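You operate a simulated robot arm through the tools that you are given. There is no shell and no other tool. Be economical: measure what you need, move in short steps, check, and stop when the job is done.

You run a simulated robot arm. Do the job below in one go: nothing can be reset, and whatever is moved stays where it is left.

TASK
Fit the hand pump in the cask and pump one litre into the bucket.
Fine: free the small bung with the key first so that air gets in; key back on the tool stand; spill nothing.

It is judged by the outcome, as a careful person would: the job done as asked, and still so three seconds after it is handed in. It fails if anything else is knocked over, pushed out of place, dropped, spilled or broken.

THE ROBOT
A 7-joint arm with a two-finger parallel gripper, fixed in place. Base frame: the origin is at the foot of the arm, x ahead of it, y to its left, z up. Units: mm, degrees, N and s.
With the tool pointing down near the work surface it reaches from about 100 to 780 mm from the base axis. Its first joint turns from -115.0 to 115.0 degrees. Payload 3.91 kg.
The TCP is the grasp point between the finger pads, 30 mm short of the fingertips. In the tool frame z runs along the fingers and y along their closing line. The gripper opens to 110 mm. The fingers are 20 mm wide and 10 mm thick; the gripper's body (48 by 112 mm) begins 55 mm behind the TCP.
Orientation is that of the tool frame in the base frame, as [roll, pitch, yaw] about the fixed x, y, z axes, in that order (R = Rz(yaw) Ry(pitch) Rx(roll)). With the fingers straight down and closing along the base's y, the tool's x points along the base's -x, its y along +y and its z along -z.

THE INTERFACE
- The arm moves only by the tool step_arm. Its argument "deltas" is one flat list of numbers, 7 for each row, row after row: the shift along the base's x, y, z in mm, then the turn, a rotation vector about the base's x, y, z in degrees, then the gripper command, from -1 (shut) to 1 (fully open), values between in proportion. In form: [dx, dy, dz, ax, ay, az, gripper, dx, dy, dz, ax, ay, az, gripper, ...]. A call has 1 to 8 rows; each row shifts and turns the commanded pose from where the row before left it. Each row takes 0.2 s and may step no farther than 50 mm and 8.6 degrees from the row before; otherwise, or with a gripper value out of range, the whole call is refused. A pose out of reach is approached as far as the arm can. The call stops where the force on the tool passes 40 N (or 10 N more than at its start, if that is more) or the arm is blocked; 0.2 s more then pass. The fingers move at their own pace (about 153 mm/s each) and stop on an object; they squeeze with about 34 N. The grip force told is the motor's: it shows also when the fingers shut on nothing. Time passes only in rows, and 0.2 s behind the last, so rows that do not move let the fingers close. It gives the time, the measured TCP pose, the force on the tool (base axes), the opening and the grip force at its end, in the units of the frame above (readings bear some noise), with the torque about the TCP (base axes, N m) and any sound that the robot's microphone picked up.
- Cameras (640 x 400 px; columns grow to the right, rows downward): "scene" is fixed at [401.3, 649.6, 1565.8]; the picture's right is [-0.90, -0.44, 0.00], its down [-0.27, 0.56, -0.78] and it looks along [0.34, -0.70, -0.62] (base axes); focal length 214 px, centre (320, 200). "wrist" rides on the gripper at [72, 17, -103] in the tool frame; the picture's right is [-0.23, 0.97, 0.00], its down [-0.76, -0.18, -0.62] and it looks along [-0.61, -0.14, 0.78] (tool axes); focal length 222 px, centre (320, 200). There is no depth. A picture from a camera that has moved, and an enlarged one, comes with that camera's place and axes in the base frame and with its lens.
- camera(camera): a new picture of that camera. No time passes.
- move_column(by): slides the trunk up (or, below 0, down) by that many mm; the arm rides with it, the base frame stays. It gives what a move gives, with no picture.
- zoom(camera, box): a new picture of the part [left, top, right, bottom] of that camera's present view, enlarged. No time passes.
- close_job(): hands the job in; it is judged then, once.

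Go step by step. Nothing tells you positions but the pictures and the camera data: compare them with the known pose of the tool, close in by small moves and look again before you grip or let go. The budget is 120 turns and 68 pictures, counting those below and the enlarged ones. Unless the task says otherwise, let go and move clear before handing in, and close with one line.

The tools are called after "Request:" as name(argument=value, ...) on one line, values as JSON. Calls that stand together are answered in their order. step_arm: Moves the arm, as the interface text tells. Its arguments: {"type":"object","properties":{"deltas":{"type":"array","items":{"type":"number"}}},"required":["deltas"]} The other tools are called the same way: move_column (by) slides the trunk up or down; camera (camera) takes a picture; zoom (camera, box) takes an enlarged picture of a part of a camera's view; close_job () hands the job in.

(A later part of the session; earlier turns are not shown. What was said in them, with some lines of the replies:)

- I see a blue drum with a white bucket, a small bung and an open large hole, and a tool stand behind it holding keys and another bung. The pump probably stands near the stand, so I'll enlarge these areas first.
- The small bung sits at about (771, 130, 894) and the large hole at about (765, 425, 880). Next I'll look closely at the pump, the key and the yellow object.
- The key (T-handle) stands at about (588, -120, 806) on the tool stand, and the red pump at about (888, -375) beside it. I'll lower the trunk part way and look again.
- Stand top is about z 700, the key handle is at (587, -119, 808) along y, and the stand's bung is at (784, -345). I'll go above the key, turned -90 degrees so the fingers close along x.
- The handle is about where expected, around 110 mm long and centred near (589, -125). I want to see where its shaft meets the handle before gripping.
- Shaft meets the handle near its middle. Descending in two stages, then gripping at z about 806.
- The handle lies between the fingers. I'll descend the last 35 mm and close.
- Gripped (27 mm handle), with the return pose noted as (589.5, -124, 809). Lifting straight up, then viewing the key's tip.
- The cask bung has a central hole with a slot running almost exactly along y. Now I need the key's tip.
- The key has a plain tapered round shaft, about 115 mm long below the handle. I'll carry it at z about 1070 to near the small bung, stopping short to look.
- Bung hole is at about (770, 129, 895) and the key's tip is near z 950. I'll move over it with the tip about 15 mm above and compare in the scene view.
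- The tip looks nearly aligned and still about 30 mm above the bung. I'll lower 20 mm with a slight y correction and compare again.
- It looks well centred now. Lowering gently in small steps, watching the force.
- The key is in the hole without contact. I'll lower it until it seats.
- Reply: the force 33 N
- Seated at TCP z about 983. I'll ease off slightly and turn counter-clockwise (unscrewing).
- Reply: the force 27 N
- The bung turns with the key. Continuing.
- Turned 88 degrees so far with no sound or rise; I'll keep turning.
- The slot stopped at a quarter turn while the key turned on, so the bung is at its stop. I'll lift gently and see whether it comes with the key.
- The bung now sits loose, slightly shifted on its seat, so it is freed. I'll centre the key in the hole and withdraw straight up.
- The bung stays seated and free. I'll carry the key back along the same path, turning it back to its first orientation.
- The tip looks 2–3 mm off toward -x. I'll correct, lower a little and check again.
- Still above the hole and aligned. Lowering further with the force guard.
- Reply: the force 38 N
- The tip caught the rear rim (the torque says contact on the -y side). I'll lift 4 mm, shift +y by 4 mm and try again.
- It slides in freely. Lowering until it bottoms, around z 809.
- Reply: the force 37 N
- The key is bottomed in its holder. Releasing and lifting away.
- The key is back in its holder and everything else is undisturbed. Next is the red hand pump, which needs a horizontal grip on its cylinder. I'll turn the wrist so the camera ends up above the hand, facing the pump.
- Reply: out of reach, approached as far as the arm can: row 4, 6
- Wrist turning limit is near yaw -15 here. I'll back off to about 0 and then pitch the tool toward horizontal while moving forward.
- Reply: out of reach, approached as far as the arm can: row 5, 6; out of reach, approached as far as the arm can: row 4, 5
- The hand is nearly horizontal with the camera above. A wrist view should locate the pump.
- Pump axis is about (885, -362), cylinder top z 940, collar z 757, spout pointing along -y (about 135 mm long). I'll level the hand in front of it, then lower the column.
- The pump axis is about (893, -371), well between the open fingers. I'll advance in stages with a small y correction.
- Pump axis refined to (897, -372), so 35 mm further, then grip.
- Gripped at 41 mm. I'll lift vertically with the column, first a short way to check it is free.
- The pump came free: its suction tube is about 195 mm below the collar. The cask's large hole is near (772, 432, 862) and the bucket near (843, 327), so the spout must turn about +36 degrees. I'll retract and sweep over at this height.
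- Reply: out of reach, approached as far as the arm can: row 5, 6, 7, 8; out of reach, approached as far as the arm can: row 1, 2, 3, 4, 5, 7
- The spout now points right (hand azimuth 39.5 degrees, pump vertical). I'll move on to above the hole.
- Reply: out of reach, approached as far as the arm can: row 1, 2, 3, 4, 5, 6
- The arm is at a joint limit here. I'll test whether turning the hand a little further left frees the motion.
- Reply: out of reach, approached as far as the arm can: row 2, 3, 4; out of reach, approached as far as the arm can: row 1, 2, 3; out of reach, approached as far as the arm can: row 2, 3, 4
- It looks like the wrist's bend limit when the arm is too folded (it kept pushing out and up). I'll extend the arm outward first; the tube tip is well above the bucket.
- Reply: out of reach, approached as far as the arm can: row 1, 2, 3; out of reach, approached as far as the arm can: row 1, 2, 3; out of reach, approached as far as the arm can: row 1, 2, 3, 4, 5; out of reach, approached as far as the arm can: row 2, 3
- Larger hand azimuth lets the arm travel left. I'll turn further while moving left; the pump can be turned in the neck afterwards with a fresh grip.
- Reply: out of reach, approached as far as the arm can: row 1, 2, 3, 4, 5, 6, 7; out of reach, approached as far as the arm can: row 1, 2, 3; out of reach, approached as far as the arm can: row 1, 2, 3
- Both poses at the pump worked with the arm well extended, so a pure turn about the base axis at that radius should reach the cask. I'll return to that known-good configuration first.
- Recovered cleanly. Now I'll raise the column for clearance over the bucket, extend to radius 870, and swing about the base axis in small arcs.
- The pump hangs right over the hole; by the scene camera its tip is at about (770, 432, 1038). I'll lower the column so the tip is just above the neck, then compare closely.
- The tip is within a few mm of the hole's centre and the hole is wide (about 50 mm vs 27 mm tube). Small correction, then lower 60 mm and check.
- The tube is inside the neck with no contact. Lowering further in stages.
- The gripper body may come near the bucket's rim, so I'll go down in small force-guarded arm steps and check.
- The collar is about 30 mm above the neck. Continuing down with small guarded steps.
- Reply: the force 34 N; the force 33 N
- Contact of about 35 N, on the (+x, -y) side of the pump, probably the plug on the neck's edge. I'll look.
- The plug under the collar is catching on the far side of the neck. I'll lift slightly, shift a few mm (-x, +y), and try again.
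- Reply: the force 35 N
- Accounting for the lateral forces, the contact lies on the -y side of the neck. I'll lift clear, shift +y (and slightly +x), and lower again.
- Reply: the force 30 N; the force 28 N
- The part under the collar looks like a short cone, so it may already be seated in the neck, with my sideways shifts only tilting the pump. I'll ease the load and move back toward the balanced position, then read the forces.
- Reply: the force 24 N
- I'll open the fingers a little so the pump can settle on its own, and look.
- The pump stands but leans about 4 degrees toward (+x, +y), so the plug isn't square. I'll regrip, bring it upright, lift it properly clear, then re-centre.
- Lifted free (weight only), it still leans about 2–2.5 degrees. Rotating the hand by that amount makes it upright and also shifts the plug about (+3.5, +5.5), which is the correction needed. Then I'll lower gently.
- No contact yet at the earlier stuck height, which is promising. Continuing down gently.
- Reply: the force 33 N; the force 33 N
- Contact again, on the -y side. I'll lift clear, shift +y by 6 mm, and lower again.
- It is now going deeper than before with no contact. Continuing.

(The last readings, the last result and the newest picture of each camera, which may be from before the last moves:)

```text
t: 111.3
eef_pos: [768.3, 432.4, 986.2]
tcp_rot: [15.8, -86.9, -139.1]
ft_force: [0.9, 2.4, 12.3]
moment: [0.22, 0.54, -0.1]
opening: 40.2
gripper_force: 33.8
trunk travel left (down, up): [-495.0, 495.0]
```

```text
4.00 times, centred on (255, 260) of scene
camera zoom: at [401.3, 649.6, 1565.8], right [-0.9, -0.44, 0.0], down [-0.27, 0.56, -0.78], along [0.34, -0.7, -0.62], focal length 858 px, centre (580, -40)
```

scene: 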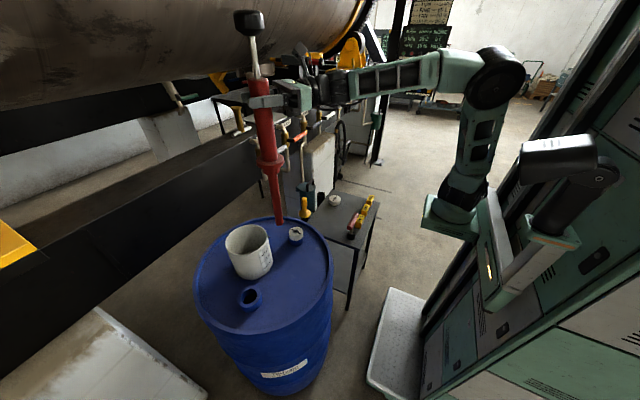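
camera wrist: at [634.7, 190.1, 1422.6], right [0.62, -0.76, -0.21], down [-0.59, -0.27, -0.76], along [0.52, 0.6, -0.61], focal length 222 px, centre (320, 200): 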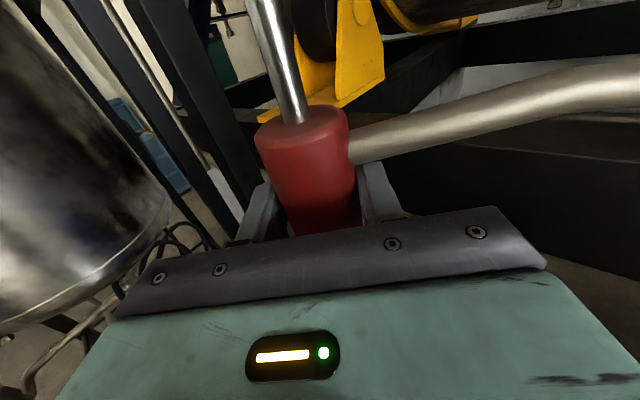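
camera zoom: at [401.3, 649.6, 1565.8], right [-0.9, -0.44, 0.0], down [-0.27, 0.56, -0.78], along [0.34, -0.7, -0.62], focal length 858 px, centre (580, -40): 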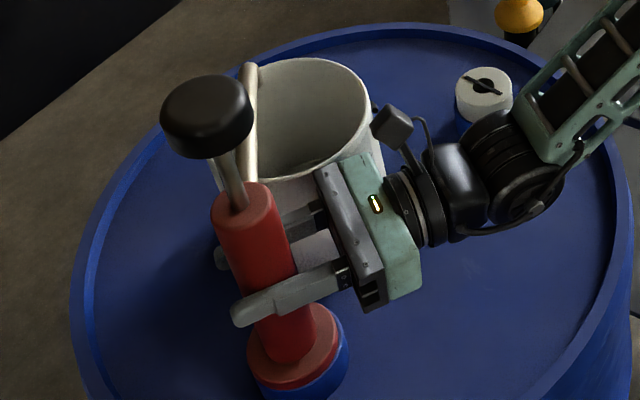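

The collar now sits flush on the neck. The spout tip is near (875, 317) and the bucket's centre near (846, 299), so it's inside the rim but off-centre. I'll turn the pump about -12 degrees in the neck to centre it.

Request:
step_arm(deltas=[0, 0, 1, 0, 0, 0, -1, 0, 0, 0, 0, 0, -4, -1, 0, 0, 0, 0, 0, -4, -1, 0, 0, 0, 0, 0, -4, -1, 0, 0, 0, 0, 0, 0, -1])

```text
t: 112.5
eef_pos: [769.2, 431.3, 985.2]
tcp_rot: [16.9, -87.0, -140.2]
ft_force: [6.9, 5.8, 20.8]
moment: [0.51, 0.14, -0.15]
opening: 40.3
gripper_force: 34.2
out of reach, approached as far as the arm can: row 2, 3, 4
trunk travel left (down, up): [-495.0, 495.0]
```

The wrist limit prevents that turn, so I'll leave the spout as is (still inside the rim). Now I'll release the cylinder and back straight off along the fingers.

Request:
step_arm(deltas=[0, 0, 0, 0, 0, 0, -0.1, 0, 0, 0, 0, 0, 0, 0.15, 0, 0, 0, 0, 0, 0, 0.15, -8, -12.5, 0, 0, 0, 0, 0.15, -8, -12.5, 0, 0, 0, 0, 0.15, 0, 0, 0, 0, 0, 0, 0.15])

```text
t: 113.9
eef_pos: [752.0, 406.9, 984.7]
tcp_rot: [17.7, -87.1, -141.1]
ft_force: [-0.1, -0.3, 0.7]
moment: [0.02, 0.0, 0.0]
opening: 63.1
gripper_force: 0.1
trunk travel left (down, up): [-495.0, 495.0]
```

Request:
step_arm(deltas=[-11, -17, 0, 0, 0, 0, 0.4, -11, -17, 0, 0, 0, 0, 0.4, -11, -17, 0, 0, 0, 0, 0.4, 0, 0, 0, 0, 0, 0, 0.4])

Request:
move_column(by=150)

Request:
camera(camera="wrist")

```text
t: 114.9
eef_pos: [719.9, 354.7, 984.8]
tcp_rot: [17.3, -87.1, -140.4]
ft_force: [0.3, 0.1, -0.3]
moment: [-0.01, 0.0, 0.0]
opening: 76.8
gripper_force: 0.1
trunk travel left (down, up): [-495.0, 495.0]
```

```text
t: 116.7
eef_pos: [720.0, 355.2, 1134.0]
tcp_rot: [17.5, -87.2, -140.6]
ft_force: [-0.1, -0.2, 0.9]
moment: [0.01, 0.01, 0.03]
opening: 76.9
gripper_force: 0.1
trunk travel left (down, up): [-645.0, 345.0]
```

```text
2 pictures are left
camera wrist: at [674.0, 257.1, 1202.7], right [0.82, -0.53, -0.21], down [-0.46, -0.4, -0.79], along [0.33, 0.75, -0.57], focal length 222 px, centre (320, 200)
```

wrist: 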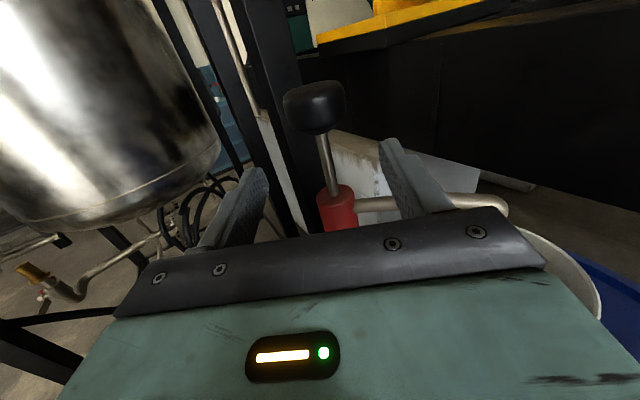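

Very useful view: knob centre (770, 432, 1157), cylinder top z 1072, about 64 mm of rod exposed, spout tip near (879, 316) clearly over the bucket. I'll move in and grip the knob from the side.

Request:
step_arm(deltas=[0, 0, 10, 0, 0, 0, 0.5, 0, 0, 12, 0, 0, 0, 0.5, 13, 20, 0, 0, 0, 0, 0.5, 13, 20, 0, 0, 0, 0, 0.5, 13, 20, 0, 0, 0, 0, 0.5, 11, 16.5, 0, 0, 0, 0, 0.5, 0, 0, 0, 0, 0, 0, 0.5])

Request:
step_arm(deltas=[0, 0, 0, 0, 0, 0, 0, 0, 0, 0, 0, 0, 0, -1, 0, 0, 0, 0, 0, 0, -1, 0, 0, 0, 0, 0, 0, -1])

```text
t: 118.3
eef_pos: [771.1, 432.3, 1157.7]
tcp_rot: [17.5, -87.3, -140.8]
ft_force: [0.6, 0.0, -0.7]
moment: [0.03, -0.01, -0.01]
opening: 82.7
gripper_force: 0.2
trunk travel left (down, up): [-645.0, 345.0]
```

```text
t: 119.3
eef_pos: [770.4, 433.0, 1156.5]
tcp_rot: [16.9, -87.2, -140.1]
ft_force: [-1.0, 0.9, -1.4]
moment: [0.15, 0.19, -0.03]
opening: 49.9
gripper_force: 34.2
trunk travel left (down, up): [-645.0, 345.0]
```

Knob gripped (50 mm). First down stroke, slowly.

Request:
step_arm(deltas=[0, 0, -8, 0, 0, 0, -1, 0, 0, -8, 0, 0, 0, -1, 0, 0, -8, 0, 0, 0, -1, 0, 0, -8, 0, 0, 0, -1, 0, 0, 0, 0, 0, 0, -1])

```text
t: 120.5
eef_pos: [770.3, 432.8, 1125.6]
tcp_rot: [16.7, -87.1, -140.0]
ft_force: [1.0, 0.1, 5.8]
moment: [0.36, 0.22, -0.02]
opening: 49.7
gripper_force: 34.2
trunk travel left (down, up): [-645.0, 345.0]
```

Request:
step_arm(deltas=[0, 0, -8, 0, 0, 0, -1, 0, 0, -8, 0, 0, 0, -1, 0, 0, -8, 0, 0, 0, -1, 0, 0, -4, 0, 0, 0, -1, 0, 0, 0, 0, 0, 0, -1])

Request:
step_arm(deltas=[0, 0, 8, 0, 0, 0, -1, 0, 0, 8, 0, 0, 0, -1, 0, 0, 8, 0, 0, 0, -1, 0, 0, 8, 0, 0, 0, -1, 0, 0, 0, 0, 0, 0, -1])

```text
t: 121.7
eef_pos: [770.9, 431.8, 1096.3]
tcp_rot: [16.9, -87.2, -140.2]
ft_force: [7.6, 7.0, 9.4]
moment: [0.51, 0.15, -0.03]
opening: 49.8
gripper_force: 34.1
trunk travel left (down, up): [-645.0, 345.0]
```

```text
t: 122.9
eef_pos: [770.6, 432.7, 1129.0]
tcp_rot: [17.7, -87.3, -140.9]
ft_force: [3.8, 1.1, 4.0]
moment: [-0.15, 0.54, -0.04]
opening: 49.9
gripper_force: 34.6
trunk travel left (down, up): [-645.0, 345.0]
```

Request:
step_arm(deltas=[0, 0, 8, 0, 0, 0, -1, 0, 0, 8, 0, 0, 0, -1, 0, 0, 8, 0, 0, 0, -1, 0, 0, 4, 0, 0, 0, -1, 0, 0, 0, 0, 0, 0, -1])

Request:
zoom(camera="scene", box=[200, 190, 290, 310])

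```text
t: 124.1
eef_pos: [769.3, 432.2, 1157.6]
tcp_rot: [17.6, -87.3, -140.8]
ft_force: [0.2, 0.0, 1.6]
moment: [-0.01, 0.14, -0.01]
opening: 50.0
gripper_force: 34.3
trunk travel left (down, up): [-645.0, 345.0]
```

```text
3.33 times, centred on (245, 250) of scene
camera zoom: at [401.3, 649.6, 1565.8], right [-0.9, -0.44, 0.0], down [-0.27, 0.56, -0.78], along [0.34, -0.7, -0.62], focal length 715 px, centre (570, 33)
```

zoom: 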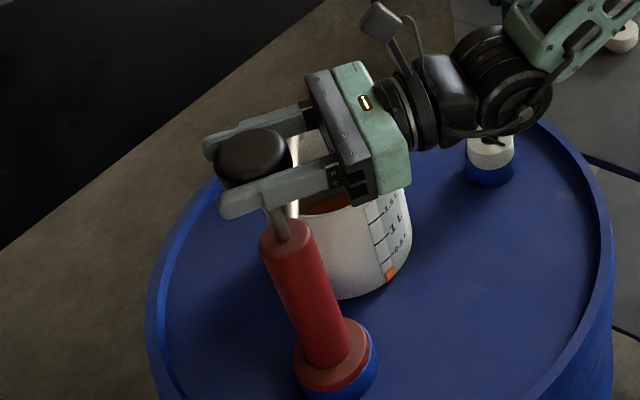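

The fluid arrived: the bucket's gauge shows roughly 0.25–0.3 L after one stroke, no spill. One picture remains, so I'll do two more identical strokes and then measure closely.

Request:
step_arm(deltas=[0, 0, -8, 0, 0, 0, -1, 0, 0, -8, 0, 0, 0, -1, 0, 0, -8, 0, 0, 0, -1, 0, 0, -8, 0, 0, 0, -1, 0, 0, -8, 0, 0, 0, -1, 0, 0, -8, 0, 0, 0, -1, 0, 0, -8, 0, 0, 0, -1, 0, 0, -4, 0, 0, 0, -1])

Request:
step_arm(deltas=[0, 0, 8, 0, 0, 0, -1, 0, 0, 8, 0, 0, 0, -1, 0, 0, 8, 0, 0, 0, -1, 0, 0, 8, 0, 0, 0, -1, 0, 0, 8, 0, 0, 0, -1, 0, 0, 8, 0, 0, 0, -1, 0, 0, 8, 0, 0, 0, -1, 0, 0, 4, 0, 0, 0, -1])

```text
t: 125.9
eef_pos: [769.8, 432.0, 1098.6]
tcp_rot: [17.8, -87.1, -141.1]
ft_force: [-3.1, -2.7, 8.6]
moment: [0.24, 0.14, 0.22]
opening: 49.5
gripper_force: 33.6
trunk travel left (down, up): [-645.0, 345.0]
```

```text
t: 127.7
eef_pos: [769.8, 433.3, 1153.4]
tcp_rot: [17.3, -87.2, -140.6]
ft_force: [-0.5, -0.2, 1.2]
moment: [0.11, 0.43, -0.01]
opening: 49.5
gripper_force: 34.1
trunk travel left (down, up): [-645.0, 345.0]
```

Request:
step_arm(deltas=[0, 0, -8, 0, 0, 0, -1, 0, 0, -8, 0, 0, 0, -1, 0, 0, -8, 0, 0, 0, -1, 0, 0, -8, 0, 0, 0, -1, 0, 0, -8, 0, 0, 0, -1, 0, 0, -8, 0, 0, 0, -1, 0, 0, -8, 0, 0, 0, -1, 0, 0, -4, 0, 0, 0, -1])

Request:
step_arm(deltas=[0, 0, 8, 0, 0, 0, -1, 0, 0, 8, 0, 0, 0, -1, 0, 0, 8, 0, 0, 0, -1, 0, 0, 8, 0, 0, 0, -1, 0, 0, 8, 0, 0, 0, -1, 0, 0, 8, 0, 0, 0, -1, 0, 0, 8, 0, 0, 0, -1, 0, 0, 4, 0, 0, 0, -1])

Request:
zoom(camera="scene", box=[252, 245, 276, 281])

```text
t: 129.5
eef_pos: [769.1, 431.7, 1095.8]
tcp_rot: [17.1, -87.1, -140.4]
ft_force: [3.7, 8.3, 9.8]
moment: [0.8, 0.19, 0.05]
opening: 49.9
gripper_force: 34.0
trunk travel left (down, up): [-645.0, 345.0]
```

```text
t: 131.3
eef_pos: [770.2, 431.5, 1156.5]
tcp_rot: [16.9, -87.2, -140.3]
ft_force: [-2.5, 0.6, 1.0]
moment: [0.04, 0.8, -0.06]
opening: 49.9
gripper_force: 33.8
trunk travel left (down, up): [-645.0, 345.0]
```

```text
11.11 times, centred on (264, 263) of scene
camera zoom: at [401.3, 649.6, 1565.8], right [-0.9, -0.44, 0.0], down [-0.27, 0.56, -0.78], along [0.34, -0.7, -0.62], focal length 2383 px, centre (942, -500)
```

zoom: 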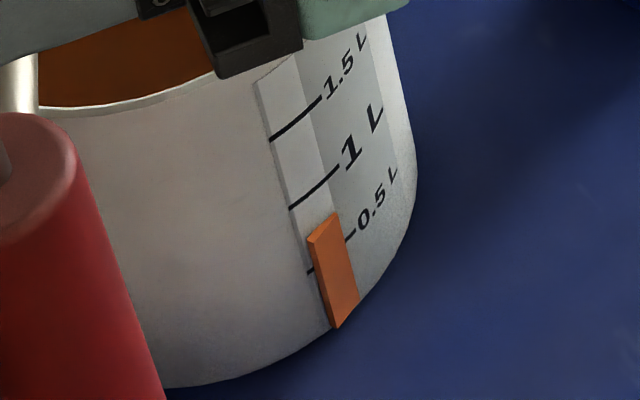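

The gauge reads 0.75 L after three equal strokes, so it is 0.25 L per stroke with nothing spilled. One more identical stroke makes one litre.

Request:
step_arm(deltas=[0, 0, -8, 0, 0, 0, -1, 0, 0, -8, 0, 0, 0, -1, 0, 0, -8, 0, 0, 0, -1, 0, 0, -8, 0, 0, 0, -1, 0, 0, -8, 0, 0, 0, -1, 0, 0, -8, 0, 0, 0, -1, 0, 0, -8, 0, 0, 0, -1, 0, 0, -4, 0, 0, 0, -1])

Request:
step_arm(deltas=[0, 0, 8, 0, 0, 0, -1, 0, 0, 8, 0, 0, 0, -1, 0, 0, 8, 0, 0, 0, -1, 0, 0, 8, 0, 0, 0, -1, 0, 0, 8, 0, 0, 0, -1, 0, 0, 8, 0, 0, 0, -1, 0, 0, 8, 0, 0, 0, -1, 0, 0, 4, 0, 0, 0, -1])

```text
t: 133.1
eef_pos: [771.8, 432.6, 1096.1]
tcp_rot: [16.8, -87.1, -140.1]
ft_force: [0.3, -2.2, 8.8]
moment: [0.67, 0.04, -0.09]
opening: 49.9
gripper_force: 34.2
trunk travel left (down, up): [-645.0, 345.0]
```

```text
t: 134.9
eef_pos: [770.7, 432.9, 1155.5]
tcp_rot: [18.4, -87.3, -141.5]
ft_force: [-1.3, -2.8, 1.0]
moment: [-0.66, 0.65, 0.09]
opening: 49.7
gripper_force: 34.0
trunk travel left (down, up): [-645.0, 345.0]
```

Four strokes done, knob back up. Releasing and backing off along the fingers, then raising clear.

Request:
step_arm(deltas=[0, 0, 0, 0, 0, 0, -0.05, 0, 0, 0, 0, 0, 0, 0.4, 0, 0, 0, 0, 0, 0, 0.5, -11, -17, 0, 0, 0, 0, 0.5, -13, -20, 0, 0, 0, 0, 0.5, -13, -20, 0, 0, 0, 0, 0.5, -13, -20, 0, 0, 0, 0, 0.5, 0, 0, 0, 0, 0, 0, 0.5])

Request:
move_column(by=120)

```text
t: 136.7
eef_pos: [720.3, 356.6, 1155.2]
tcp_rot: [17.4, -87.2, -140.6]
ft_force: [-0.1, -0.2, -0.6]
moment: [0.04, 0.02, -0.01]
opening: 82.4
gripper_force: 0.0
trunk travel left (down, up): [-645.0, 345.0]
```

```text
t: 138.2
eef_pos: [720.5, 355.7, 1275.2]
tcp_rot: [17.4, -87.3, -140.7]
ft_force: [0.0, -0.7, 0.0]
moment: [0.02, 0.02, 0.0]
opening: 82.8
gripper_force: 0.2
trunk travel left (down, up): [-765.0, 225.0]
```

The hand is empty and clear, the small bung is free, the key is back in its holder, the pump is seated in the cask and about one litre is in the bucket, so I'm handing in.

Request:
close_job()

```text
The job is handed in.
```

The hand pump is fitted in the cask and has pumped about one litre into the bucket. The gauge read 0.75 L after three strokes. I ran out of pictures, so the fourth 0.25 L stroke is assumed from the first three rather than read off the gauge. I freed the small bung first and put the key back in its holder on the tool stand. I saw no spill up to my last picture, taken before the fourth stroke.
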